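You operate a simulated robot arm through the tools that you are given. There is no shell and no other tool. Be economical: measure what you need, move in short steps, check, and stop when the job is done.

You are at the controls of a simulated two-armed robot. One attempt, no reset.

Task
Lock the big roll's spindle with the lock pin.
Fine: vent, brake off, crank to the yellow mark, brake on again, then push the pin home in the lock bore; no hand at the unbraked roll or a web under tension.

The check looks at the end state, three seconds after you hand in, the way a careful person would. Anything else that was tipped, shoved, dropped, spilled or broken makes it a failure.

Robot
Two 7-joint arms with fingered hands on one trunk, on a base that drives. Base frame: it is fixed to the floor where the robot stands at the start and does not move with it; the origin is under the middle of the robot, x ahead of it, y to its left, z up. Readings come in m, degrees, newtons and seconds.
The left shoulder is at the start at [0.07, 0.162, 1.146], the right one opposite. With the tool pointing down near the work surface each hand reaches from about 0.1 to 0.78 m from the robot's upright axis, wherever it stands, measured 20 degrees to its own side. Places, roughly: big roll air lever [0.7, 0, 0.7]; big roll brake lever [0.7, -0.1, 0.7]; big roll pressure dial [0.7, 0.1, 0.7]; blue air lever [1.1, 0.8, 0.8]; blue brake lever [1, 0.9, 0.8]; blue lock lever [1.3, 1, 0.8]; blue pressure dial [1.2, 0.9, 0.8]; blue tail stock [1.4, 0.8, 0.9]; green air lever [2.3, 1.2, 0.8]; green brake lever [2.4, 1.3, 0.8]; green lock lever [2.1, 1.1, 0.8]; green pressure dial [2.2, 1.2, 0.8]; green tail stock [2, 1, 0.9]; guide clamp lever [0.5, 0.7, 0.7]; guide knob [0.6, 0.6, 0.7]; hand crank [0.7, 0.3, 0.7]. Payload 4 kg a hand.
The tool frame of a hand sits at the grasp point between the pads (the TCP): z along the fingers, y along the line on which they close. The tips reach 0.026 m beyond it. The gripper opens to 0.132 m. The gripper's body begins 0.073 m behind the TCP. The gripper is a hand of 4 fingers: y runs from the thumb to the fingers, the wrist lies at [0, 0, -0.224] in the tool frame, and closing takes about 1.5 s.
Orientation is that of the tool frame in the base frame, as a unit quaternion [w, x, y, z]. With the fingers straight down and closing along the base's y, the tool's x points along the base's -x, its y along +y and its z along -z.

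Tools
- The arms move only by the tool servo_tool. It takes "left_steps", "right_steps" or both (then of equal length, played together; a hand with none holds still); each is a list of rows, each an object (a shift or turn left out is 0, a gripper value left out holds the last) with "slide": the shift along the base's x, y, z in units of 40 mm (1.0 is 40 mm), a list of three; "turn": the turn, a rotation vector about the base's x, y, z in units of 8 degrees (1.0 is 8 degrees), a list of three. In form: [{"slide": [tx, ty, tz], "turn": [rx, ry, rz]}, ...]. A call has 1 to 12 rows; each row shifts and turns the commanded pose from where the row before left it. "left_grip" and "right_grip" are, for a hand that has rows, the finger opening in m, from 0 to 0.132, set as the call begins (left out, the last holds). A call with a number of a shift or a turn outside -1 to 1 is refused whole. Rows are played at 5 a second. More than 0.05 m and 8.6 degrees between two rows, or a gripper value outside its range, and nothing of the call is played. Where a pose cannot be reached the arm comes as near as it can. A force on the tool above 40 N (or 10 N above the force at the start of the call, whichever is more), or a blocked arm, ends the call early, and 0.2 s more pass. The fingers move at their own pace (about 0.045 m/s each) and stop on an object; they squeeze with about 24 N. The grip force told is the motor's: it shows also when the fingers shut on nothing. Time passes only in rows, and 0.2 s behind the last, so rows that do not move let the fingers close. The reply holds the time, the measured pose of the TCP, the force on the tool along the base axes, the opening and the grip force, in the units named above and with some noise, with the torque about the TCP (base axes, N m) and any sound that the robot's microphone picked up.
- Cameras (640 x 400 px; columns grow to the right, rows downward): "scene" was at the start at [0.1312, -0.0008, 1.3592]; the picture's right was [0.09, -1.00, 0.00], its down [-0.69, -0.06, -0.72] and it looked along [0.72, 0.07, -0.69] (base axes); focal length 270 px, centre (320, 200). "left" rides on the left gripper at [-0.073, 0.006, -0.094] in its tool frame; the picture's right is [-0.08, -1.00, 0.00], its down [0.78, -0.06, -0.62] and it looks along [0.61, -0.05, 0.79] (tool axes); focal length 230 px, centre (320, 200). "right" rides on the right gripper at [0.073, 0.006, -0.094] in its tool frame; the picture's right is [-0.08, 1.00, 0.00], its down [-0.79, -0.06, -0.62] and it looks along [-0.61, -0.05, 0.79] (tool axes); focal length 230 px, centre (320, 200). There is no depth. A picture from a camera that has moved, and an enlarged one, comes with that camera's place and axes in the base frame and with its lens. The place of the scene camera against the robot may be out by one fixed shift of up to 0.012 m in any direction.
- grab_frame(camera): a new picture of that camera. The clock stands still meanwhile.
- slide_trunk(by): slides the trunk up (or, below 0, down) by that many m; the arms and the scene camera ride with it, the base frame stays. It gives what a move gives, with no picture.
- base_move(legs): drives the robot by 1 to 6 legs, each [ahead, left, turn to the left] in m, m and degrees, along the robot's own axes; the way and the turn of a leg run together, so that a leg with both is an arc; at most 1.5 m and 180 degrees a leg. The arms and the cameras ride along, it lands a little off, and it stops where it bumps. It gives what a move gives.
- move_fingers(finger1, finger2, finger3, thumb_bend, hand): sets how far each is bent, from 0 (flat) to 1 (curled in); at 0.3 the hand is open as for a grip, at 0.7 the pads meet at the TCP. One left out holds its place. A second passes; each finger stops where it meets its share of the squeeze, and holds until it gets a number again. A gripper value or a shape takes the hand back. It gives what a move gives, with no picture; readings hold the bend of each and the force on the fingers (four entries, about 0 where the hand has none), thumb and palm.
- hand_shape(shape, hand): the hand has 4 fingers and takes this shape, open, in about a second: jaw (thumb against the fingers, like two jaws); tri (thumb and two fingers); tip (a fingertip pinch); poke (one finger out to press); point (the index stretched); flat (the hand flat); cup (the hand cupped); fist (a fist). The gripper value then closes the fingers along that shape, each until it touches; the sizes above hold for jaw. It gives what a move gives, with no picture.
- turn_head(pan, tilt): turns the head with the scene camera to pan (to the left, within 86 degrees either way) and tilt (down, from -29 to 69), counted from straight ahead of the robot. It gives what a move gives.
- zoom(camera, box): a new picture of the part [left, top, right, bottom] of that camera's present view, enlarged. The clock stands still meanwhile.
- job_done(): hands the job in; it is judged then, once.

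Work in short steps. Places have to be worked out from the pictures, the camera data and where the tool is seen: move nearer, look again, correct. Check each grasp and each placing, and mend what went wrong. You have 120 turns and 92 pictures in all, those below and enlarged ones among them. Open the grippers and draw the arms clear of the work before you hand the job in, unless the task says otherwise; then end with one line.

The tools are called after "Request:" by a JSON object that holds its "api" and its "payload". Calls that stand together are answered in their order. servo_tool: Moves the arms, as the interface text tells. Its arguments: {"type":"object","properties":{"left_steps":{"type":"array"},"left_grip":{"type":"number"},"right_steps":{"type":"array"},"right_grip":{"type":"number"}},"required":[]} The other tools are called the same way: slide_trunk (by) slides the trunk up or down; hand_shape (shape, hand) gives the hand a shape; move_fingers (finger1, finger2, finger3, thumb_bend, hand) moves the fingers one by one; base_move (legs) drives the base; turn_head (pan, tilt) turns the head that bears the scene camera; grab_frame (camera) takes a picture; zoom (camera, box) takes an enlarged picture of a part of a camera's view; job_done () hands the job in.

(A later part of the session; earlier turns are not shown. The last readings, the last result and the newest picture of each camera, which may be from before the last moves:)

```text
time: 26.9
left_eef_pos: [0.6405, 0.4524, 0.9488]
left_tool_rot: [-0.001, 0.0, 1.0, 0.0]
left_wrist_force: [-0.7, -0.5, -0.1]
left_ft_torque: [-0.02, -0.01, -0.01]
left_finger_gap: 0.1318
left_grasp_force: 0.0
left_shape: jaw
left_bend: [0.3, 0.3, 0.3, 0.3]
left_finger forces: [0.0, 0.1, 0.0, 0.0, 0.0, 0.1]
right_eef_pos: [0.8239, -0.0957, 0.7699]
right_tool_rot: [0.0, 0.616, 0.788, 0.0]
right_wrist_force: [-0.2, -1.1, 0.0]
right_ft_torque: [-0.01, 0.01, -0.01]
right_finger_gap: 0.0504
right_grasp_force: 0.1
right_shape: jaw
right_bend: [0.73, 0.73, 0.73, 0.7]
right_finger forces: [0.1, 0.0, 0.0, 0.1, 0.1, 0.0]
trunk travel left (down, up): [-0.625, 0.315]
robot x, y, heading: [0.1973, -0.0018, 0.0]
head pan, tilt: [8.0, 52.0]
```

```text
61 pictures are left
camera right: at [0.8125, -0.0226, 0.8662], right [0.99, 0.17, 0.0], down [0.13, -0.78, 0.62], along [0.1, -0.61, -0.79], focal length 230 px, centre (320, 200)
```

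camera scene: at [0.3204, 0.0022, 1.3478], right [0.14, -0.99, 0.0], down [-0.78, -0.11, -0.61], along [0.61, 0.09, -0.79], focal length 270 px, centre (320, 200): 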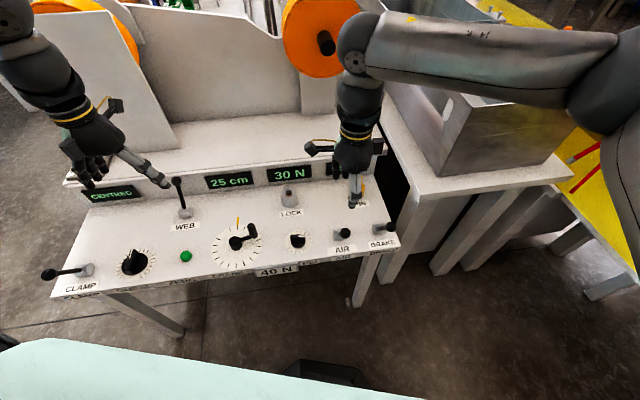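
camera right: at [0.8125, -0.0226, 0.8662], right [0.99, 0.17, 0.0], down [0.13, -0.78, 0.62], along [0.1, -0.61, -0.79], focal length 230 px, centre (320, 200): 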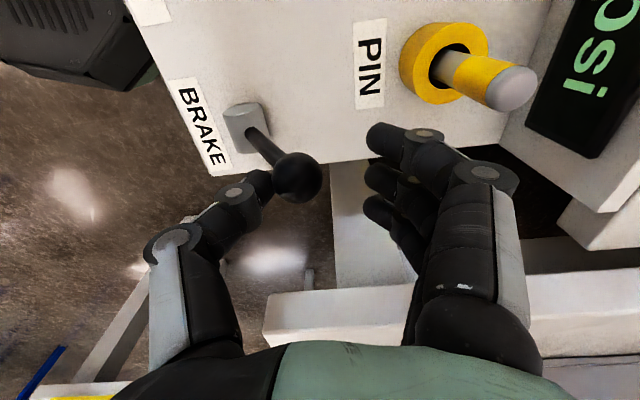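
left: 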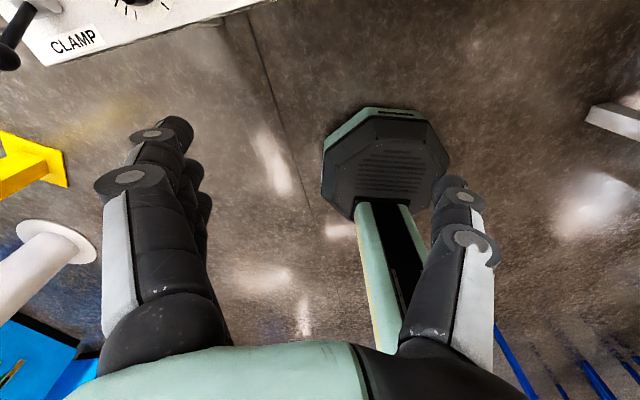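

Brake is over (travel matches the AIR lever's). I lift the right hand clear and bring the left hand (with its camera) to view the crank.

Request:
{"api": "servo_tool", "payload": {"right_steps": [{"slide": [0, 0, 0.8]}, {"slide": [0, 0, 0.8]}, {"slide": [0, 0, 0.8]}, {"slide": [0, 0, 0.8]}, {"slide": [-0.5, -0.5, 0.3]}, {"slide": [-0.5, -0.5, 0]}, {}], "left_steps": [{"slide": [0.5, -0.6, 0]}, {"slide": [0.5, -0.6, 0]}, {"slide": [0.5, -0.6, 0]}, {"slide": [0.5, -0.7, -0.3]}, {"slide": [0.5, -0.7, -0.4]}, {"slide": [0.5, -0.7, -0.4]}, {"slide": [0.4, -0.4, 0]}]}}

Request:
{"api": "grab_frame", "payload": {"camera": "left"}}

Request:
{"api": "zoom", "payload": {"camera": "scene", "box": [160, 120, 420, 290]}}

```text
time: 28.5
left_eef_pos: [0.7771, 0.2805, 0.9048]
left_tool_rot: [0.0, -0.002, 1.0, 0.001]
left_wrist_force: [0.3, -0.3, 0.3]
left_ft_torque: [0.02, 0.03, -0.01]
left_finger_gap: 0.1319
left_grasp_force: 0.1
left_shape: jaw
left_bend: [0.3, 0.3, 0.3, 0.3]
left_finger forces: [0.1, 0.0, 0.0, 0.0, 0.1, 0.0]
right_eef_pos: [0.7849, -0.134, 0.9114]
right_tool_rot: [0.0, 0.616, 0.788, 0.0]
right_wrist_force: [-0.1, 0.5, 0.1]
right_ft_torque: [-0.02, 0.01, -0.01]
right_finger_gap: 0.0505
right_grasp_force: 0.0
right_shape: jaw
right_bend: [0.73, 0.73, 0.73, 0.7]
right_finger forces: [0.1, 0.0, 0.0, 0.0, 0.0, 0.0]
trunk travel left (down, up): [-0.625, 0.315]
robot x, y, heading: [0.197, -0.0021, 0.0]
head pan, tilt: [8.0, 52.0]
```

```text
60 pictures are left
camera left: at [0.85, 0.2867, 0.9979], right [0.08, -1.0, 0.0], down [-0.78, -0.06, 0.62], along [-0.62, -0.05, -0.79], focal length 230 px, centre (320, 200)
```

left: 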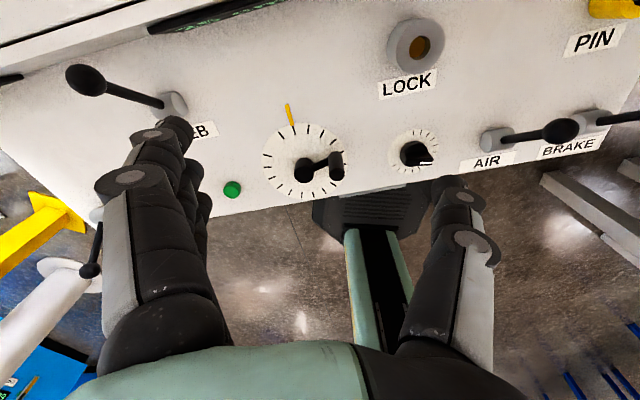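

```text
2.35 times, centred on (290, 205) of scene
camera zoom: at [0.3215, 0.0025, 1.3477], right [0.14, -0.99, 0.0], down [-0.78, -0.11, -0.61], along [0.61, 0.09, -0.79], focal length 635 px, centre (391, 188)
```

zoom: 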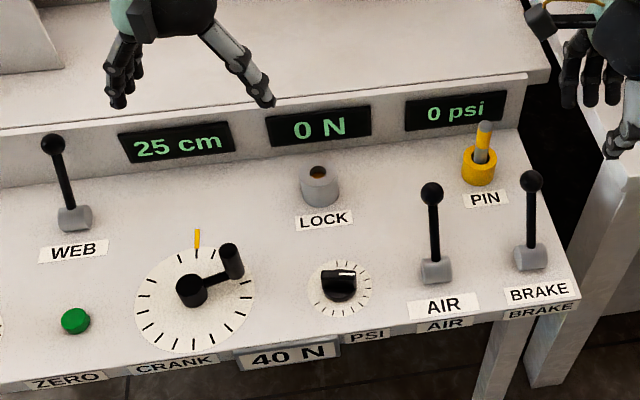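

Both levers are over. I zoom on the crank from the left camera to locate handle, hub and mark.

Request:
{"api": "zoom", "payload": {"camera": "left", "box": [240, 80, 380, 220]}}

Request:
{"api": "zoom", "payload": {"camera": "scene", "box": [200, 200, 280, 270]}}

```text
2.86 times, centred on (310, 150) of left
camera zoom: at [0.85, 0.2867, 0.9979], right [0.08, -1.0, 0.0], down [-0.78, -0.06, 0.62], along [-0.62, -0.05, -0.79], focal length 657 px, centre (349, 343)
```

zoom: 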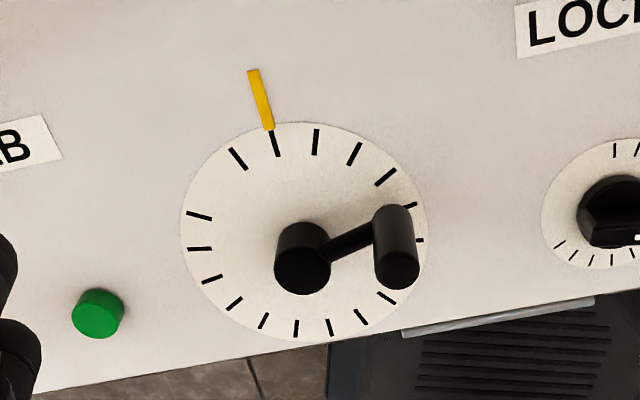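

```text
5.71 times, centred on (240, 235) of scene
camera zoom: at [0.3215, 0.0025, 1.3477], right [0.14, -0.99, 0.0], down [-0.78, -0.11, -0.61], along [0.61, 0.09, -0.79], focal length 1542 px, centre (777, 0)
```

zoom: 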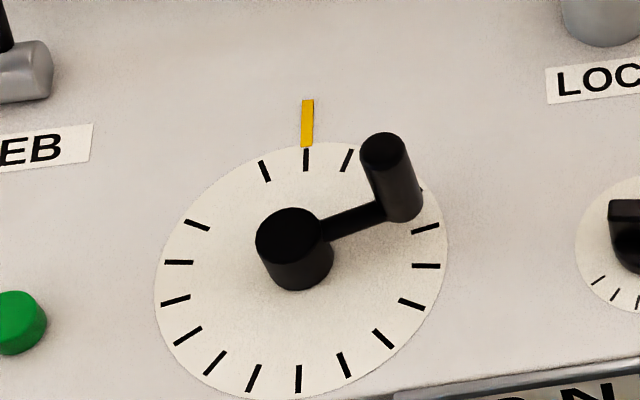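

Panel z≈0.66; hub ≈[0.655,0.294], handle top ≈[0.684,0.246,0.727], mark direction 18°, so crank needs ≈76° CCW. I turn the left hand -58° (jaws tangential) and go over the handle.

Request:
{"api": "servo_tool", "payload": {"left_grip": 0.07, "left_steps": [{"turn": [0, 0, -1], "slide": [-0.3, -0.1, 0]}, {"turn": [0, 0, -1], "slide": [-0.3, -0.1, 0]}, {"turn": [0, 0, -1], "slide": [-0.3, -0.1, 0]}, {"turn": [0, 0, -1], "slide": [-0.3, -0.1, 0]}, {"turn": [0, 0, -1], "slide": [-0.3, -0.1, -0.5]}, {"turn": [0, 0, -1], "slide": [-0.3, -0.1, -0.5]}, {"turn": [0, 0, -1], "slide": [-0.3, -0.1, -0.5]}, {"turn": [0, 0, -0.25], "slide": [-0.22, -0.16, -0.5]}, {}]}}

Request:
{"api": "grab_frame", "payload": {"camera": "left"}}

Request:
{"api": "zoom", "payload": {"camera": "scene", "box": [180, 160, 320, 280]}}

```text
time: 30.5
left_eef_pos: [0.6832, 0.248, 0.8235]
left_tool_rot: [-0.001, 0.485, 0.875, 0.0]
left_wrist_force: [0.5, -0.5, -0.4]
left_ft_torque: [0.01, 0.01, 0.01]
left_finger_gap: 0.0706
left_grasp_force: 0.0
left_shape: jaw
left_bend: [0.72, 0.72, 0.72, 0.7]
left_finger forces: [0.1, 0.1, 0.0, 0.0, 0.1, 0.1]
right_eef_pos: [0.7835, -0.1335, 0.9127]
right_tool_rot: [0.0, 0.616, 0.788, 0.0]
right_wrist_force: [-0.1, -0.6, 1.0]
right_ft_torque: [0.04, -0.03, 0.02]
right_finger_gap: 0.0507
right_grasp_force: 0.1
right_shape: jaw
right_bend: [0.73, 0.73, 0.73, 0.7]
right_finger forces: [0.1, 0.0, 0.0, 0.0, 0.0, 0.0]
trunk travel left (down, up): [-0.625, 0.315]
robot x, y, heading: [0.1958, 0.0018, -0.2]
head pan, tilt: [8.0, 52.0]
```

```text
56 pictures are left
camera left: at [0.7274, 0.188, 0.9174], right [-0.8, -0.59, 0.0], down [-0.47, 0.63, 0.62], along [-0.37, 0.5, -0.79], focal length 230 px, centre (320, 200)
```

left: 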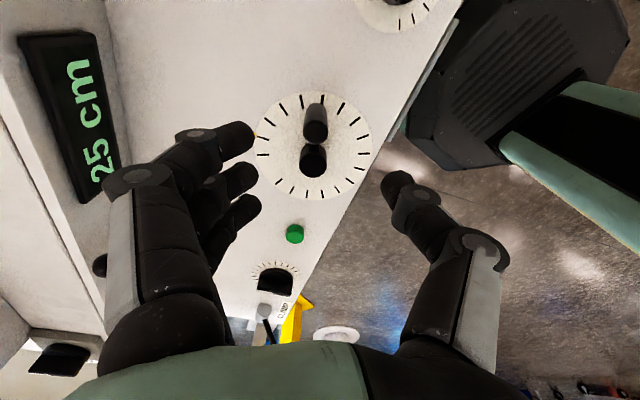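

```text
3.33 times, centred on (250, 220) of scene
camera zoom: at [0.3206, 0.0025, 1.3479], right [0.14, -0.99, 0.0], down [-0.78, -0.11, -0.62], along [0.61, 0.09, -0.79], focal length 900 px, centre (553, 133)
```

zoom: 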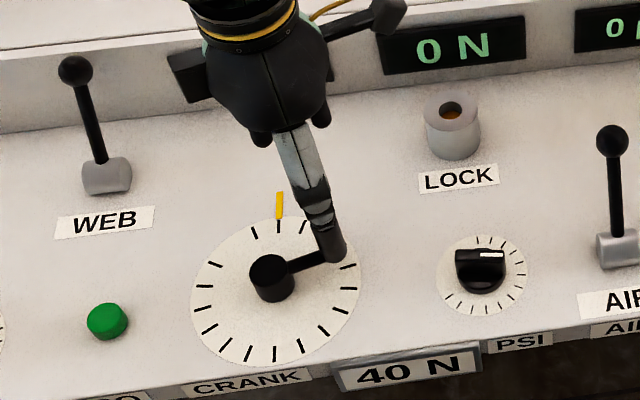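

Handle ≈[0.685,0.251], hub ≈[0.658,0.293] confirmed. I descend and close on the handle.

Request:
{"api": "servo_tool", "payload": {"left_steps": [{"slide": [0.04, 0.07, -0.8]}, {"slide": [0, 0, -0.8]}, {"slide": [0, 0, -0.83]}, {}]}}

Request:
{"api": "servo_tool", "payload": {"left_grip": 0.0, "left_steps": [{}, {}, {}, {}, {}, {}]}}

Request:
{"api": "grab_frame", "payload": {"camera": "left"}}

```text
time: 31.5
left_eef_pos: [0.6839, 0.2496, 0.7264]
left_tool_rot: [0.0, 0.485, 0.875, 0.0]
left_wrist_force: [-0.3, -0.4, 0.6]
left_ft_torque: [0.01, -0.02, 0.02]
left_finger_gap: 0.0708
left_grasp_force: 0.2
left_shape: jaw
left_bend: [0.72, 0.72, 0.72, 0.7]
left_finger forces: [0.1, 0.0, 0.0, 0.1, 0.0, 0.0]
right_eef_pos: [0.7839, -0.135, 0.9112]
right_tool_rot: [0.0, 0.616, 0.788, 0.0]
right_wrist_force: [-0.1, 0.1, 0.4]
right_ft_torque: [0.04, -0.04, 0.01]
right_finger_gap: 0.0504
right_grasp_force: 0.0
right_shape: jaw
right_bend: [0.73, 0.73, 0.73, 0.7]
right_finger forces: [0.0, 0.0, 0.1, 0.0, 0.1, 0.1]
trunk travel left (down, up): [-0.625, 0.315]
robot x, y, heading: [0.195, 0.0045, 0.1]
head pan, tilt: [8.0, 52.0]
```

```text
time: 32.9
left_eef_pos: [0.684, 0.2481, 0.7259]
left_tool_rot: [0.0, 0.484, 0.875, -0.001]
left_wrist_force: [-2.5, -2.8, -2.2]
left_ft_torque: [0.05, -0.05, 0.1]
left_finger_gap: 0.0032
left_grasp_force: 24.3
left_shape: jaw
left_bend: [0.67, 0.72, 0.67, 0.7]
left_finger forces: [0.1, 12.0, 0.1, 0.0, 16.5, 0.0]
right_eef_pos: [0.7841, -0.135, 0.9116]
right_tool_rot: [0.0, 0.616, 0.788, -0.001]
right_wrist_force: [-0.1, 0.5, -0.4]
right_ft_torque: [-0.04, -0.02, 0.0]
right_finger_gap: 0.0505
right_grasp_force: 0.1
right_shape: jaw
right_bend: [0.73, 0.73, 0.73, 0.7]
right_finger forces: [0.0, 0.0, 0.1, 0.0, 0.1, 0.0]
trunk travel left (down, up): [-0.625, 0.315]
robot x, y, heading: [0.2013, 0.0031, 0.2]
head pan, tilt: [8.0, 52.0]
```

```text
54 pictures are left
camera left: at [0.7281, 0.1901, 0.8196], right [-0.8, -0.59, 0.0], down [-0.47, 0.63, 0.62], along [-0.37, 0.5, -0.79], focal length 230 px, centre (320, 200)
```

left: 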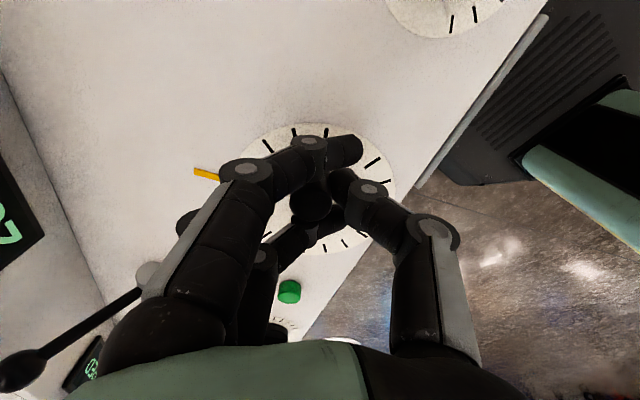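

Thumb and middle finger hold the handle. I turn the crank CCW along its arc, the hand turning with it, first ~56°.

Request:
{"api": "servo_tool", "payload": {"left_steps": [{"slide": [0.148, 0.105, 0], "turn": [0, 0, 1]}, {"slide": [0.13, 0.125, 0], "turn": [0, 0, 1]}, {"slide": [0.115, 0.14, 0], "turn": [0, 0, 1]}, {"slide": [0.09, 0.158, 0], "turn": [0, 0, 1]}, {"slide": [0.07, 0.168, 0], "turn": [0, 0, 1]}, {"slide": [0.045, 0.175, 0], "turn": [0, 0, 1]}, {"slide": [0.02, 0.18, 0], "turn": [0, 0, 1]}, {}]}}

Request:
{"api": "grab_frame", "payload": {"camera": "left"}}

Request:
{"api": "zoom", "payload": {"camera": "scene", "box": [180, 160, 320, 280]}}

```text
time: 34.7
left_eef_pos: [0.7093, 0.2951, 0.727]
left_tool_rot: [0.0, 0.015, 1.0, 0.001]
left_wrist_force: [1.4, 5.7, -0.6]
left_ft_torque: [0.3, 0.01, 0.1]
left_finger_gap: 0.0021
left_grasp_force: 23.7
left_shape: jaw
left_bend: [0.67, 0.71, 0.67, 0.71]
left_finger forces: [0.1, 16.0, 0.0, 0.0, 10.1, 0.1]
right_eef_pos: [0.785, -0.1333, 0.9115]
right_tool_rot: [0.0, 0.616, 0.788, 0.0]
right_wrist_force: [0.4, 0.0, 0.1]
right_ft_torque: [-0.01, 0.01, -0.02]
right_finger_gap: 0.0509
right_grasp_force: 0.1
right_shape: jaw
right_bend: [0.73, 0.73, 0.73, 0.7]
right_finger forces: [0.0, 0.0, 0.1, 0.0, 0.0, 0.0]
trunk travel left (down, up): [-0.625, 0.315]
robot x, y, heading: [0.1971, -0.0021, 0.0]
head pan, tilt: [8.0, 52.0]
```

```text
53 pictures are left
camera left: at [0.7831, 0.2979, 0.8207], right [0.05, -1.0, 0.0], down [-0.79, -0.04, 0.62], along [-0.62, -0.03, -0.79], focal length 230 px, centre (320, 200)
```

left: 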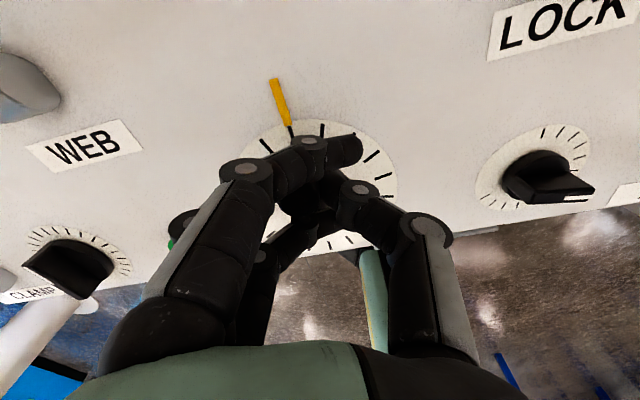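

```text
3.33 times, centred on (250, 220) of scene
camera zoom: at [0.3206, 0.0033, 1.348], right [0.14, -0.99, 0.0], down [-0.78, -0.11, -0.62], along [0.61, 0.09, -0.79], focal length 900 px, centre (553, 133)
```

zoom: 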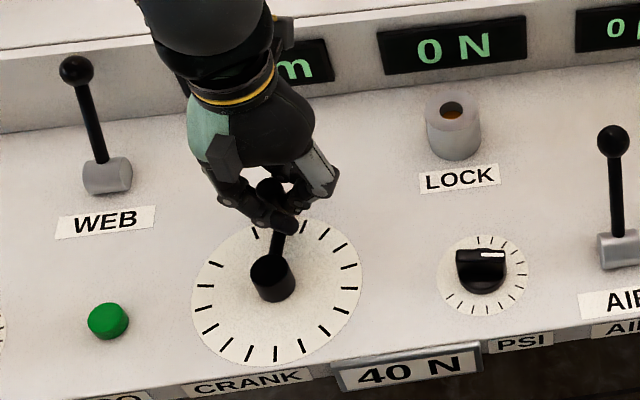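

Good following. Remaining ≈20°.

Request:
{"api": "servo_tool", "payload": {"left_steps": [{"slide": [0, 0.18, 0], "turn": [0, 0, 1]}, {"slide": [-0.03, 0.178, 0], "turn": [0, 0, 1]}, {"slide": [-0.027, 0.1, 0], "turn": [0, 0, 0.55]}, {}, {}]}}

Request:
{"api": "zoom", "payload": {"camera": "scene", "box": [200, 180, 280, 270]}}

Request:
{"api": "zoom", "payload": {"camera": "left", "box": [220, 50, 420, 270]}}

```text
time: 35.9
left_eef_pos: [0.7039, 0.3115, 0.7261]
left_tool_rot: [-0.001, -0.161, 0.987, 0.0]
left_wrist_force: [-5.0, 2.9, 1.9]
left_ft_torque: [0.22, 0.16, 0.08]
left_finger_gap: 0.0024
left_grasp_force: 24.0
left_shape: jaw
left_bend: [0.67, 0.71, 0.67, 0.72]
left_finger forces: [0.1, 15.9, 0.1, 0.0, 10.4, 0.0]
right_eef_pos: [0.7837, -0.133, 0.9133]
right_tool_rot: [0.001, 0.616, 0.788, 0.0]
right_wrist_force: [0.1, 0.2, 0.8]
right_ft_torque: [0.0, 0.0, 0.01]
right_finger_gap: 0.0505
right_grasp_force: 0.0
right_shape: jaw
right_bend: [0.73, 0.73, 0.73, 0.7]
right_finger forces: [0.0, 0.1, 0.1, 0.0, 0.0, 0.0]
trunk travel left (down, up): [-0.625, 0.315]
robot x, y, heading: [0.1981, -0.0015, 0.2]
head pan, tilt: [8.0, 52.0]
```

```text
4.44 times, centred on (240, 225) of scene
camera zoom: at [0.3198, 0.003, 1.3479], right [0.14, -0.99, 0.0], down [-0.78, -0.11, -0.62], along [0.61, 0.09, -0.79], focal length 1200 px, centre (676, 89)
```

zoom: 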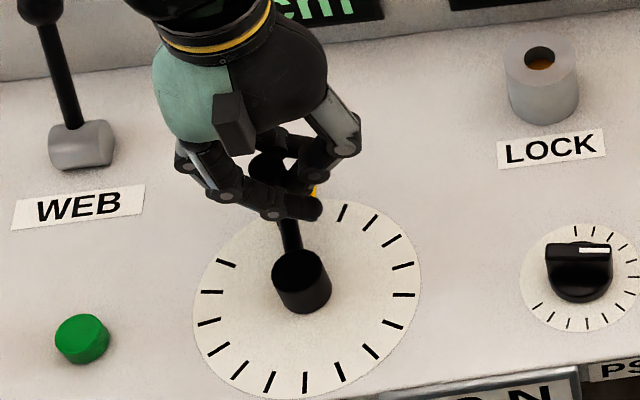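

```text
1.82 times, centred on (320, 160) of left
camera zoom: at [0.773, 0.3396, 0.8207], right [0.39, -0.92, 0.0], down [-0.72, -0.31, 0.62], along [-0.57, -0.24, -0.79], focal length 418 px, centre (320, 273)
```

zoom: 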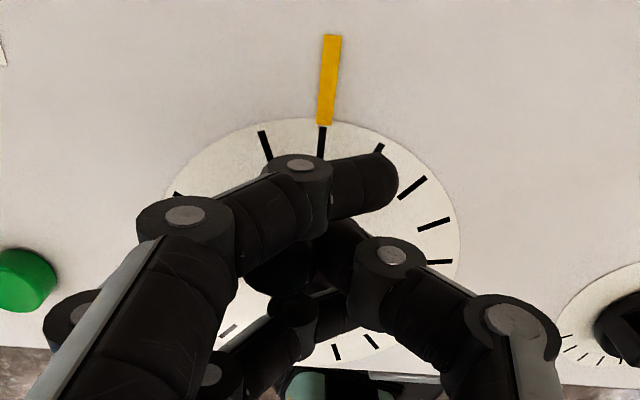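

It looks like an overshoot past the mark by some degrees. I open and lift the hand to see properly.

Request:
{"api": "servo_tool", "payload": {"left_grip": 0.07, "left_steps": [{}, {}, {}, {}, {}, {"slide": [0, 0, 0.8]}, {"slide": [0, 0, 0.8]}, {"slide": [0, 0, 0.8]}, {"slide": [0.5, 0, 0.5]}, {"slide": [0.5, 0, 0.5]}, {}]}}

Request:
{"api": "zoom", "payload": {"camera": "scene", "box": [200, 180, 280, 270]}}

Request:
{"api": "zoom", "payload": {"camera": "left", "box": [220, 50, 420, 270]}}

```text
time: 38.3
left_eef_pos: [0.746, 0.312, 0.8645]
left_tool_rot: [0.001, -0.16, 0.987, -0.001]
left_wrist_force: [-0.1, -0.2, 0.1]
left_ft_torque: [0.01, 0.01, 0.0]
left_finger_gap: 0.0694
left_grasp_force: 0.0
left_shape: jaw
left_bend: [0.72, 0.72, 0.72, 0.7]
left_finger forces: [0.1, 0.0, 0.1, 0.1, 0.1, 0.0]
right_eef_pos: [0.7837, -0.134, 0.9125]
right_tool_rot: [0.0, 0.615, 0.788, 0.0]
right_wrist_force: [-0.3, 0.5, -0.5]
right_ft_torque: [0.06, 0.0, 0.01]
right_finger_gap: 0.0506
right_grasp_force: 0.0
right_shape: jaw
right_bend: [0.73, 0.73, 0.73, 0.7]
right_finger forces: [0.1, 0.0, 0.0, 0.0, 0.1, 0.1]
trunk travel left (down, up): [-0.625, 0.315]
robot x, y, heading: [0.1972, -0.0026, 0.0]
head pan, tilt: [8.0, 52.0]
```

```text
4.44 times, centred on (240, 225) of scene
camera zoom: at [0.3203, 0.0026, 1.3479], right [0.14, -0.99, 0.0], down [-0.78, -0.11, -0.62], along [0.61, 0.09, -0.79], focal length 1200 px, centre (676, 89)
```

zoom: 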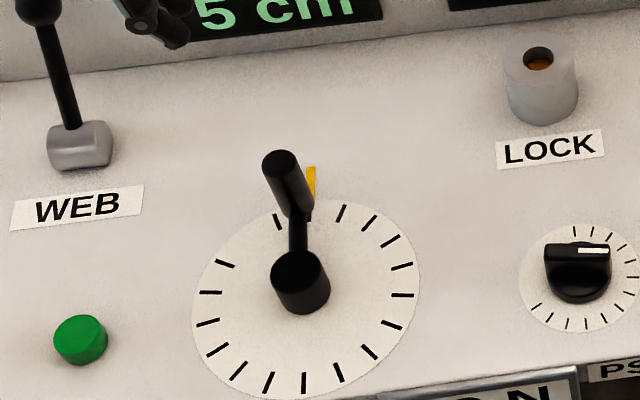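

```text
1.82 times, centred on (320, 160) of left
camera zoom: at [0.8151, 0.3399, 0.9568], right [0.39, -0.92, 0.0], down [-0.73, -0.31, 0.62], along [-0.57, -0.24, -0.79], focal length 418 px, centre (320, 273)
```

zoom: 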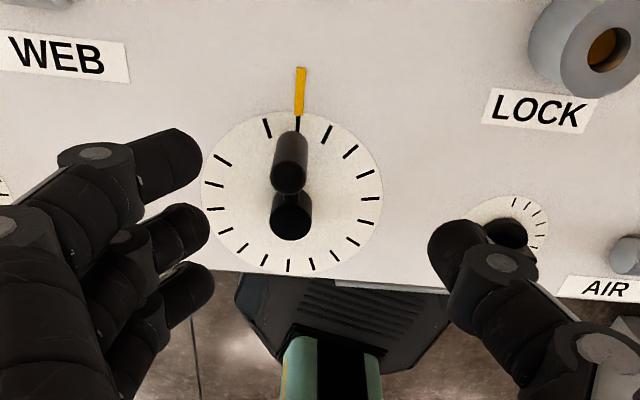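

Close to the mark, perhaps 2–4° past. I zoom tighter to measure.

Request:
{"api": "zoom", "payload": {"camera": "left", "box": [270, 70, 360, 180]}}

Request:
{"api": "zoom", "payload": {"camera": "scene", "box": [220, 200, 270, 260]}}

```text
3.64 times, centred on (315, 125) of left
camera zoom: at [0.8151, 0.3399, 0.9568], right [0.39, -0.92, 0.0], down [-0.73, -0.31, 0.62], along [-0.57, -0.24, -0.79], focal length 837 px, centre (338, 473)
```

zoom: 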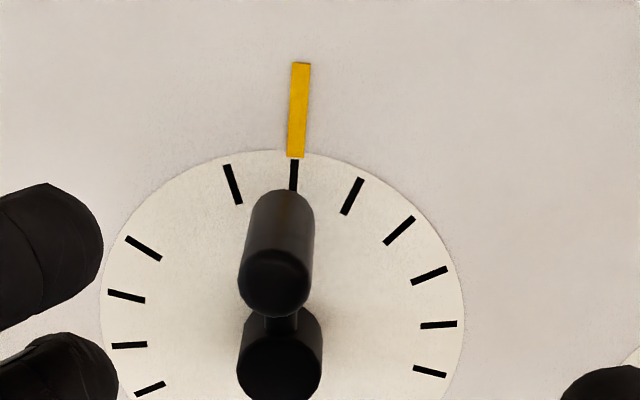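

```text
6.67 times, centred on (245, 230) of scene
camera zoom: at [0.3203, 0.0026, 1.3479], right [0.14, -0.99, 0.0], down [-0.78, -0.11, -0.62], along [0.61, 0.09, -0.79], focal length 1800 px, centre (820, 0)
```

zoom: 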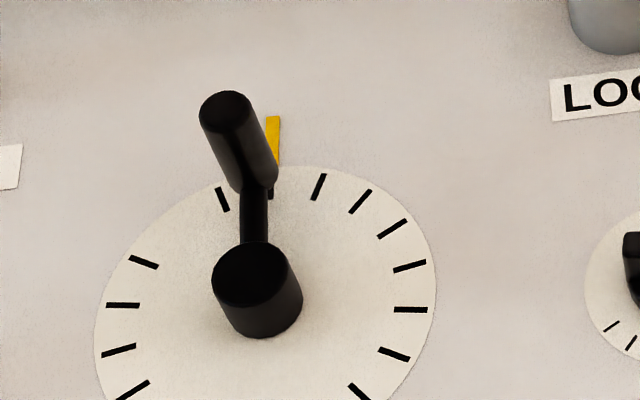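

Both views agree: ≈2.5° past the mark. I re-grip the handle and bring it back ~2.5 mm.

Request:
{"api": "servo_tool", "payload": {"left_steps": [{"slide": [-0.5, 0, -0.5]}, {"slide": [-0.5, 0, -0.5]}, {"slide": [-0.03, 0, -0.8]}, {"slide": [0, 0, -0.8]}, {"slide": [0, 0, -0.85]}, {}]}}

Request:
{"api": "servo_tool", "payload": {"left_grip": 0.0, "left_steps": [{}, {}, {}, {}, {}, {}, {"slide": [0.01, -0.03, 0]}, {"slide": [0.01, -0.03, 0]}, {}, {}]}}

Request:
{"api": "zoom", "payload": {"camera": "scene", "box": [220, 200, 270, 260]}}

```text
time: 39.7
left_eef_pos: [0.7052, 0.3094, 0.7235]
left_tool_rot: [0.0, -0.16, 0.987, -0.001]
left_wrist_force: [-0.3, 0.8, 0.6]
left_ft_torque: [0.01, 0.03, -0.01]
left_finger_gap: 0.0692
left_grasp_force: 0.0
left_shape: jaw
left_bend: [0.72, 0.72, 0.72, 0.7]
left_finger forces: [0.1, 0.1, 0.1, 0.0, 0.0, 0.1]
right_eef_pos: [0.7834, -0.1341, 0.9115]
right_tool_rot: [0.001, 0.616, 0.788, 0.0]
right_wrist_force: [-0.5, 0.3, -0.6]
right_ft_torque: [0.02, 0.01, -0.01]
right_finger_gap: 0.0508
right_grasp_force: 0.0
right_shape: jaw
right_bend: [0.73, 0.73, 0.73, 0.7]
right_finger forces: [0.0, 0.0, 0.0, 0.1, 0.1, 0.1]
trunk travel left (down, up): [-0.625, 0.315]
robot x, y, heading: [0.1949, 0.0052, -0.2]
head pan, tilt: [8.0, 52.0]
```

```text
time: 41.9
left_eef_pos: [0.7064, 0.3088, 0.7239]
left_tool_rot: [-0.001, -0.16, 0.987, 0.001]
left_wrist_force: [-4.9, -1.0, -3.9]
left_ft_torque: [0.09, 0.12, 0.11]
left_finger_gap: 0.0004
left_grasp_force: 24.2
left_shape: jaw
left_bend: [0.67, 0.72, 0.67, 0.7]
left_finger forces: [1.3, 13.9, 0.0, 0.0, 13.0, 0.0]
right_eef_pos: [0.7846, -0.1332, 0.9114]
right_tool_rot: [0.0, 0.616, 0.788, 0.0]
right_wrist_force: [0.2, -0.3, 0.7]
right_ft_torque: [-0.01, 0.04, 0.02]
right_finger_gap: 0.0505
right_grasp_force: 0.1
right_shape: jaw
right_bend: [0.73, 0.73, 0.73, 0.7]
right_finger forces: [0.0, 0.0, 0.0, 0.0, 0.0, 0.1]
trunk travel left (down, up): [-0.625, 0.315]
robot x, y, heading: [0.1983, -0.0017, -0.1]
head pan, tilt: [8.0, 52.0]
```

```text
6.67 times, centred on (245, 230) of scene
camera zoom: at [0.3205, 0.0023, 1.3478], right [0.14, -0.99, 0.0], down [-0.78, -0.11, -0.62], along [0.61, 0.09, -0.79], focal length 1800 px, centre (820, 0)
```

zoom: 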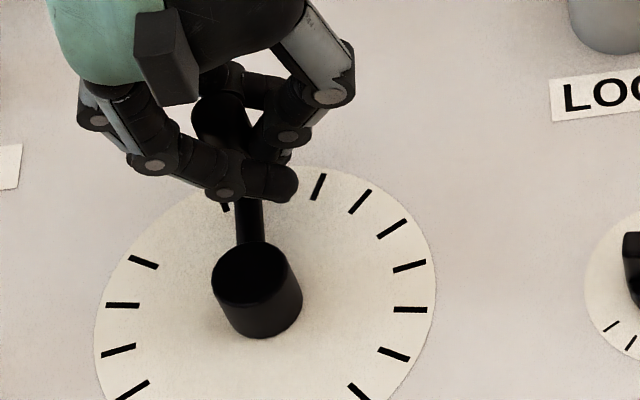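

Closing shoved it a bit CCW; arm must come ~6 mm back clockwise.

Request:
{"api": "servo_tool", "payload": {"left_steps": [{"slide": [0.015, -0.05, 0]}, {"slide": [0.015, -0.05, 0]}, {"slide": [0.015, -0.045, 0]}, {}, {}]}}

Request:
{"api": "zoom", "payload": {"camera": "scene", "box": [220, 200, 270, 260]}}

```text
time: 43.1
left_eef_pos: [0.707, 0.3014, 0.7239]
left_tool_rot: [0.0, -0.16, 0.987, 0.001]
left_wrist_force: [-5.5, -1.0, -2.9]
left_ft_torque: [0.09, 0.13, -0.01]
left_finger_gap: 0.0003
left_grasp_force: 24.0
left_shape: jaw
left_bend: [0.67, 0.72, 0.67, 0.72]
left_finger forces: [1.2, 12.8, 0.0, 0.0, 13.9, 0.0]
right_eef_pos: [0.7834, -0.1346, 0.9118]
right_tool_rot: [0.0, 0.616, 0.788, -0.001]
right_wrist_force: [0.0, -1.1, -0.3]
right_ft_torque: [-0.03, 0.04, 0.02]
right_finger_gap: 0.0508
right_grasp_force: 0.1
right_shape: jaw
right_bend: [0.73, 0.73, 0.73, 0.7]
right_finger forces: [0.0, 0.1, 0.1, 0.0, 0.0, 0.1]
trunk travel left (down, up): [-0.625, 0.315]
robot x, y, heading: [0.1984, 0.0014, 0.2]
head pan, tilt: [8.0, 52.0]
```

```text
6.67 times, centred on (245, 230) of scene
camera zoom: at [0.3203, 0.0021, 1.3479], right [0.14, -0.99, 0.0], down [-0.78, -0.11, -0.62], along [0.61, 0.09, -0.79], focal length 1800 px, centre (820, 0)
```

zoom: 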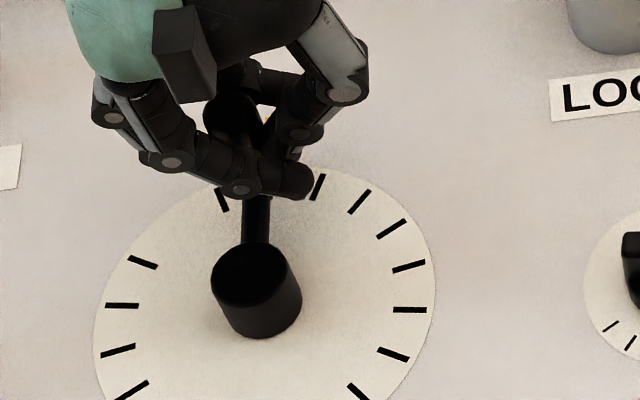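

Nearly there (≈1 mm more). I nudge, then open and lift to verify.

Request:
{"api": "servo_tool", "payload": {"left_steps": [{"slide": [0.005, -0.02, 0]}, {}]}}

Request:
{"api": "servo_tool", "payload": {"left_grip": 0.07, "left_steps": [{}, {}, {}, {}, {}, {"slide": [0, 0, 0.8]}, {"slide": [0, 0, 0.8]}, {"slide": [0, 0, 0.8]}, {"slide": [0.5, 0.2, 0.5]}, {"slide": [0.5, 0.2, 0.5]}, {}]}}

Request:
{"api": "zoom", "payload": {"camera": "left", "box": [270, 70, 360, 180]}}

Request:
{"api": "zoom", "payload": {"camera": "scene", "box": [220, 200, 270, 260]}}

```text
time: 43.7
left_eef_pos: [0.7075, 0.3006, 0.724]
left_tool_rot: [0.0, -0.16, 0.987, 0.0]
left_wrist_force: [-6.6, 0.1, -4.2]
left_ft_torque: [0.11, 0.17, 0.0]
left_finger_gap: 0.0
left_grasp_force: 23.5
left_shape: jaw
left_bend: [0.67, 0.72, 0.67, 0.72]
left_finger forces: [1.0, 13.3, 0.1, 0.0, 12.6, 0.0]
right_eef_pos: [0.784, -0.1344, 0.9118]
right_tool_rot: [0.0, 0.616, 0.788, 0.0]
right_wrist_force: [-1.0, 0.7, -0.3]
right_ft_torque: [0.02, -0.03, -0.01]
right_finger_gap: 0.0502
right_grasp_force: 0.1
right_shape: jaw
right_bend: [0.73, 0.73, 0.73, 0.7]
right_finger forces: [0.1, 0.0, 0.1, 0.0, 0.0, 0.1]
trunk travel left (down, up): [-0.625, 0.315]
robot x, y, heading: [0.1983, -0.0004, 0.1]
head pan, tilt: [8.0, 52.0]
```

```text
time: 46.1
left_eef_pos: [0.7469, 0.3163, 0.8625]
left_tool_rot: [0.0, -0.16, 0.987, -0.001]
left_wrist_force: [-1.2, -0.7, 0.1]
left_ft_torque: [0.01, 0.0, -0.02]
left_finger_gap: 0.0697
left_grasp_force: 0.2
left_shape: jaw
left_bend: [0.72, 0.72, 0.72, 0.7]
left_finger forces: [0.1, 0.0, 0.0, 0.0, 0.0, 0.1]
right_eef_pos: [0.7826, -0.1336, 0.9115]
right_tool_rot: [0.0, 0.615, 0.788, 0.0]
right_wrist_force: [-0.1, -0.6, 0.4]
right_ft_torque: [0.03, 0.03, 0.02]
right_finger_gap: 0.0505
right_grasp_force: 0.1
right_shape: jaw
right_bend: [0.73, 0.73, 0.73, 0.7]
right_finger forces: [0.0, 0.1, 0.1, 0.0, 0.0, 0.0]
trunk travel left (down, up): [-0.625, 0.315]
robot x, y, heading: [0.1989, 0.0033, 0.1]
head pan, tilt: [8.0, 52.0]
```

```text
3.64 times, centred on (315, 125) of left
camera zoom: at [0.8146, 0.3444, 0.9558], right [0.39, -0.92, 0.0], down [-0.73, -0.31, 0.62], along [-0.57, -0.24, -0.79], focal length 837 px, centre (338, 473)
```

zoom: 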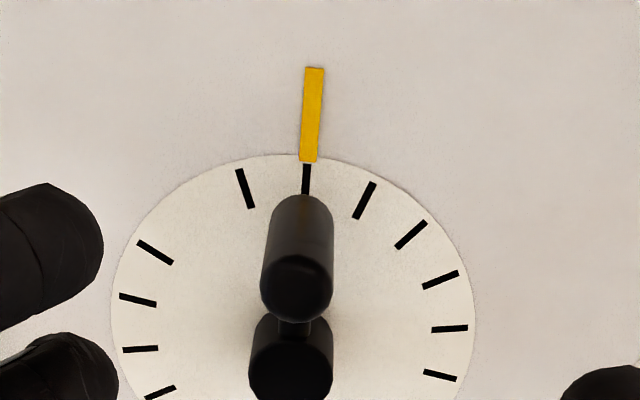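

```text
6.67 times, centred on (245, 230) of scene
camera zoom: at [0.3205, 0.0025, 1.3479], right [0.14, -0.99, 0.0], down [-0.78, -0.11, -0.62], along [0.61, 0.09, -0.79], focal length 1800 px, centre (820, 0)
```

zoom: 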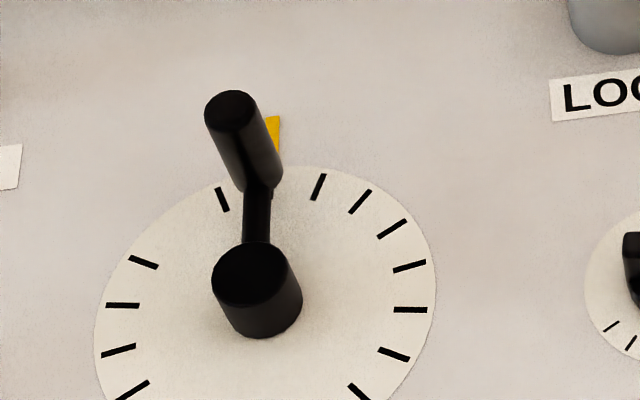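

Aligned with the mark within ~1°. Next: brake on again with the right hand; ball is at ≈[0.811,-0.092]. The left hand retreats meanwhile.

Request:
{"api": "servo_tool", "payload": {"right_steps": [{"slide": [0.35, 0.5, 0]}, {"slide": [0.34, 0.55, 0]}, {"slide": [0, 0, -0.8]}, {"slide": [0, 0, -0.8]}, {"slide": [0, 0, -0.9]}, {"slide": [0, 0, -0.9]}, {}], "left_steps": [{"slide": [0, 0.5, 0.5]}, {"slide": [0, 0.8, 0.5]}, {"slide": [-0.3, 0.8, 0.5]}, {"slide": [-0.5, 0.8, 0]}, {"slide": [-0.5, 0.5, 0]}, {"slide": [-0.5, 0, 0]}, {}]}}

Request:
{"api": "grab_frame", "payload": {"camera": "right"}}

```text
time: 47.7
left_eef_pos: [0.6749, 0.4528, 0.9218]
left_tool_rot: [0.0, -0.16, 0.987, -0.001]
left_wrist_force: [0.3, 0.4, 0.4]
left_ft_torque: [-0.03, 0.03, 0.0]
left_finger_gap: 0.0695
left_grasp_force: 0.0
left_shape: jaw
left_bend: [0.72, 0.72, 0.72, 0.7]
left_finger forces: [0.0, 0.0, 0.1, 0.1, 0.0, 0.0]
right_eef_pos: [0.8127, -0.0911, 0.7736]
right_tool_rot: [0.0, 0.616, 0.788, -0.001]
right_wrist_force: [-0.1, -0.2, 0.3]
right_ft_torque: [0.0, -0.01, -0.01]
right_finger_gap: 0.0508
right_grasp_force: 0.0
right_shape: jaw
right_bend: [0.73, 0.73, 0.73, 0.7]
right_finger forces: [0.1, 0.0, 0.1, 0.1, 0.0, 0.0]
trunk travel left (down, up): [-0.625, 0.315]
robot x, y, heading: [0.1956, -0.0, 0.3]
head pan, tilt: [8.0, 52.0]
```

```text
41 pictures are left
camera right: at [0.8025, -0.0199, 0.8682], right [0.99, 0.17, 0.0], down [0.13, -0.78, 0.62], along [0.1, -0.61, -0.79], focal length 230 px, centre (320, 200)
```

right: 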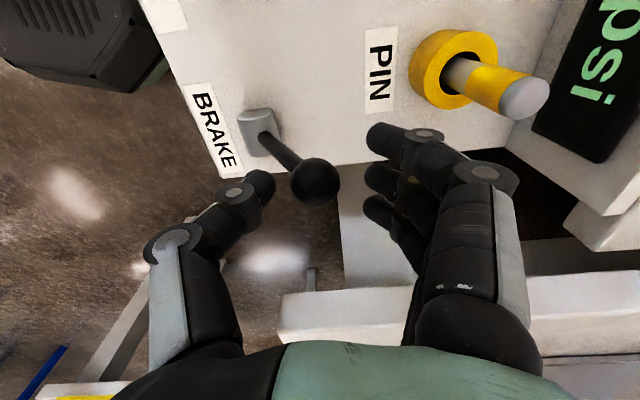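

Ball is between thumb and fingers. I pull it toward the operator.

Request:
{"api": "servo_tool", "payload": {"right_steps": [{"slide": [-0.29, -0.07, 0.05]}, {"slide": [-0.29, -0.07, 0.05]}, {"slide": [-0.29, -0.07, 0.05]}, {"slide": [-0.29, -0.07, 0]}, {"slide": [-0.29, -0.07, 0]}, {"slide": [-0.29, -0.07, -0.05]}, {"slide": [-0.29, -0.07, -0.05]}, {"slide": [-0.29, -0.07, -0.05]}, {"slide": [-0.2, -0.05, -0.05]}, {}]}}

Request:
{"api": "grab_frame", "payload": {"camera": "right"}}

```text
time: 49.9
left_eef_pos: [0.6753, 0.4522, 0.9214]
left_tool_rot: [0.0, -0.16, 0.987, 0.0]
left_wrist_force: [-0.1, -0.3, -0.4]
left_ft_torque: [-0.03, 0.01, -0.02]
left_finger_gap: 0.0694
left_grasp_force: 0.0
left_shape: jaw
left_bend: [0.72, 0.72, 0.72, 0.7]
left_finger forces: [0.1, 0.0, 0.0, 0.1, 0.0, 0.0]
right_eef_pos: [0.7109, -0.1167, 0.7735]
right_tool_rot: [-0.001, 0.616, 0.788, 0.0]
right_wrist_force: [0.0, -0.8, -0.4]
right_ft_torque: [0.0, 0.01, 0.01]
right_finger_gap: 0.0505
right_grasp_force: 0.0
right_shape: jaw
right_bend: [0.73, 0.73, 0.73, 0.7]
right_finger forces: [0.0, 0.0, 0.0, 0.0, 0.0, 0.0]
trunk travel left (down, up): [-0.625, 0.315]
robot x, y, heading: [0.1967, -0.0017, -0.1]
head pan, tilt: [8.0, 52.0]
```

```text
40 pictures are left
camera right: at [0.6991, -0.0462, 0.868], right [0.99, 0.17, 0.0], down [0.13, -0.78, 0.62], along [0.1, -0.61, -0.79], focal length 230 px, centre (320, 200)
```

right: 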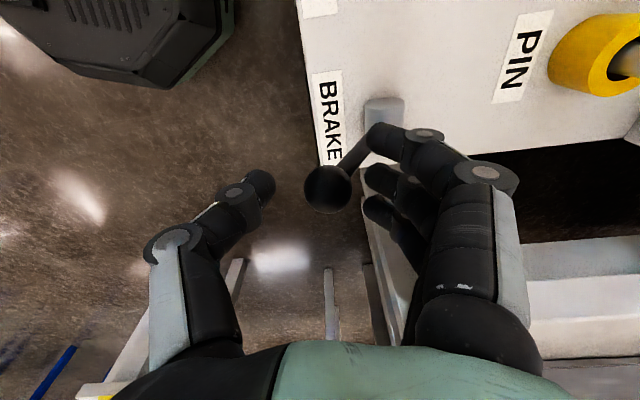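

Brake ball is back at its original "on" place. I lift off, turn the right hand by +90° and head for the pin at ≈[0.87,-0.03].

Request:
{"api": "servo_tool", "payload": {"right_grip": 0.08, "right_steps": [{"slide": [0, 0, 0.9]}, {"slide": [0, 0, 0.9]}, {"slide": [0, 0, 0.9]}, {"slide": [0, 0, 0.6], "turn": [0, 0, 1]}, {"turn": [0, 0, 1], "slide": [0.4, 0.2, 0]}, {"turn": [0, 0, 1], "slide": [0.4, 0.2, 0]}, {"turn": [0, 0, 1], "slide": [0.4, 0.2, 0]}, {"turn": [0, 0, 1], "slide": [0.4, 0.2, 0]}, {"turn": [0, 0, 1], "slide": [0.4, 0.3, 0]}, {"turn": [0, 0, 1], "slide": [0.4, 0.3, 0]}, {"turn": [0, 0, 1], "slide": [0.4, 0.3, 0]}, {"turn": [0, 0, 1], "slide": [0.4, 0.3, 0]}]}}

Request:
{"api": "servo_tool", "payload": {"right_steps": [{"turn": [0, 0, 1]}, {"turn": [0, 0, 1]}, {"turn": [0, 0, 0.25]}, {}]}}

Request:
{"api": "grab_frame", "payload": {"camera": "right"}}

Request:
{"api": "zoom", "payload": {"camera": "scene", "box": [260, 140, 420, 260]}}

```text
time: 52.5
left_eef_pos: [0.6758, 0.4526, 0.9213]
left_tool_rot: [0.0, -0.16, 0.987, 0.001]
left_wrist_force: [1.0, -0.2, 0.0]
left_ft_torque: [-0.02, 0.02, 0.02]
left_finger_gap: 0.0691
left_grasp_force: 0.1
left_shape: jaw
left_bend: [0.72, 0.72, 0.72, 0.7]
left_finger forces: [0.0, 0.0, 0.0, 0.0, 0.0, 0.1]
right_eef_pos: [0.8409, -0.0354, 0.9038]
right_tool_rot: [-0.001, 0.035, 0.999, -0.001]
right_wrist_force: [0.9, 0.5, -0.2]
right_ft_torque: [-0.04, -0.02, -0.03]
right_finger_gap: 0.0795
right_grasp_force: 0.0
right_shape: jaw
right_bend: [0.71, 0.71, 0.71, 0.7]
right_finger forces: [0.0, 0.0, 0.0, 0.0, 0.0, 0.0]
trunk travel left (down, up): [-0.625, 0.315]
robot x, y, heading: [0.1986, -0.0004, -0.1]
head pan, tilt: [8.0, 52.0]
```

```text
time: 53.5
left_eef_pos: [0.6755, 0.4527, 0.9216]
left_tool_rot: [0.0, -0.16, 0.987, -0.001]
left_wrist_force: [0.5, 0.2, 0.4]
left_ft_torque: [0.04, -0.02, -0.01]
left_finger_gap: 0.0693
left_grasp_force: 0.1
left_shape: jaw
left_bend: [0.72, 0.72, 0.72, 0.7]
left_finger forces: [0.0, 0.0, 0.0, 0.0, 0.1, 0.0]
right_eef_pos: [0.8407, -0.0351, 0.9037]
right_tool_rot: [0.0, -0.122, 0.993, 0.0]
right_wrist_force: [-0.1, -0.1, 0.5]
right_ft_torque: [-0.01, -0.02, -0.01]
right_finger_gap: 0.0795
right_grasp_force: 0.0
right_shape: jaw
right_bend: [0.71, 0.71, 0.71, 0.7]
right_finger forces: [0.0, 0.0, 0.0, 0.0, 0.1, 0.0]
trunk travel left (down, up): [-0.625, 0.315]
robot x, y, heading: [0.1958, 0.0019, 0.3]
head pan, tilt: [8.0, 52.0]
```

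```text
39 pictures are left
camera right: at [0.7683, -0.0502, 0.9996], right [-0.17, 0.99, 0.0], down [0.78, 0.13, 0.62], along [0.61, 0.1, -0.79], focal length 230 px, centre (320, 200)
```

right: 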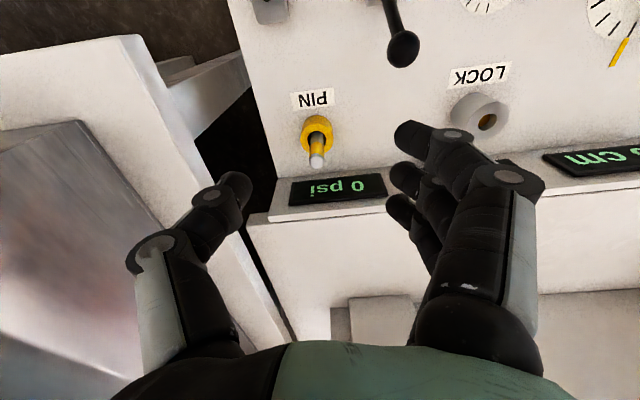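

```text
3.33 times, centred on (340, 200) of scene
camera zoom: at [0.3207, 0.0025, 1.3478], right [0.14, -0.99, 0.0], down [-0.78, -0.11, -0.62], along [0.61, 0.09, -0.79], focal length 900 px, centre (253, 200)
```

zoom: 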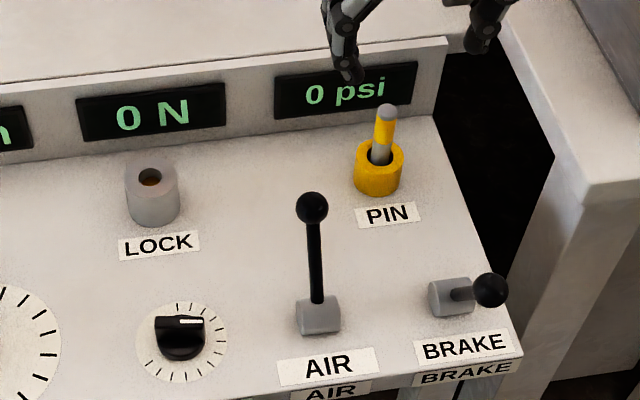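

Pin top ≈[0.905,-0.032,0.745], bore mouth ≈[0.831,0.175,0.707]. I move over the pin at a safe height and look again.

Request:
{"api": "servo_tool", "payload": {"right_steps": [{"slide": [0.5, 0, 0]}, {"slide": [0.5, 0.05, 0]}, {"slide": [0.5, 0.05, -0.5]}, {"slide": [0.1, 0, -0.8]}, {"slide": [0, 0, -0.6]}, {}]}}

Request:
{"api": "grab_frame", "payload": {"camera": "right"}}

Request:
{"api": "zoom", "payload": {"camera": "scene", "box": [280, 130, 400, 230]}}

```text
time: 54.9
left_eef_pos: [0.6763, 0.4532, 0.9227]
left_tool_rot: [0.0, -0.16, 0.987, 0.0]
left_wrist_force: [-0.9, -0.7, 0.1]
left_ft_torque: [-0.02, 0.0, 0.01]
left_finger_gap: 0.0694
left_grasp_force: 0.1
left_shape: jaw
left_bend: [0.72, 0.72, 0.72, 0.7]
left_finger forces: [0.1, 0.1, 0.0, 0.0, 0.1, 0.0]
right_eef_pos: [0.8897, -0.027, 0.827]
right_tool_rot: [0.0, -0.122, 0.993, 0.0]
right_wrist_force: [0.1, 0.9, 0.1]
right_ft_torque: [-0.02, 0.0, 0.04]
right_finger_gap: 0.0798
right_grasp_force: 0.1
right_shape: jaw
right_bend: [0.71, 0.71, 0.71, 0.7]
right_finger forces: [0.1, 0.0, 0.1, 0.1, 0.1, 0.0]
right hand out of reach, approached as far as the arm can: row 3, 4
trunk travel left (down, up): [-0.625, 0.315]
robot x, y, heading: [0.1966, -0.0002, 0.1]
head pan, tilt: [8.0, 52.0]
```

```text
37 pictures are left
camera right: at [0.8182, -0.0401, 0.9222], right [-0.17, 0.99, 0.0], down [0.78, 0.13, 0.62], along [0.61, 0.1, -0.79], focal length 230 px, centre (320, 200)
```

right: 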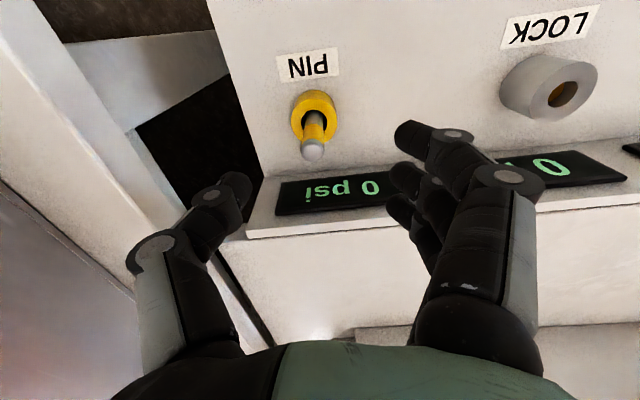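

```text
4.00 times, centred on (340, 180) of scene
camera zoom: at [0.3203, 0.002, 1.3479], right [0.14, -0.99, 0.0], down [-0.78, -0.11, -0.62], along [0.61, 0.09, -0.79], focal length 1080 px, centre (240, 280)
```

zoom: 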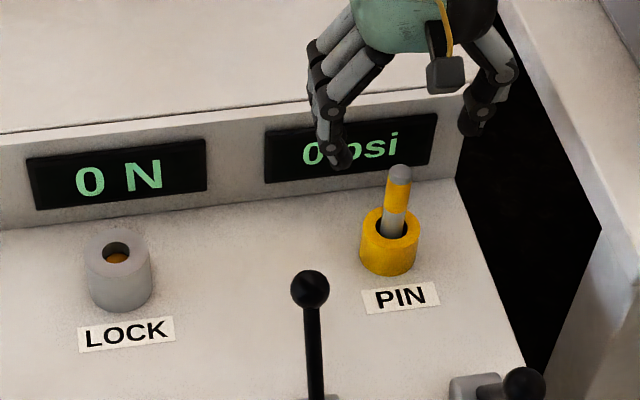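

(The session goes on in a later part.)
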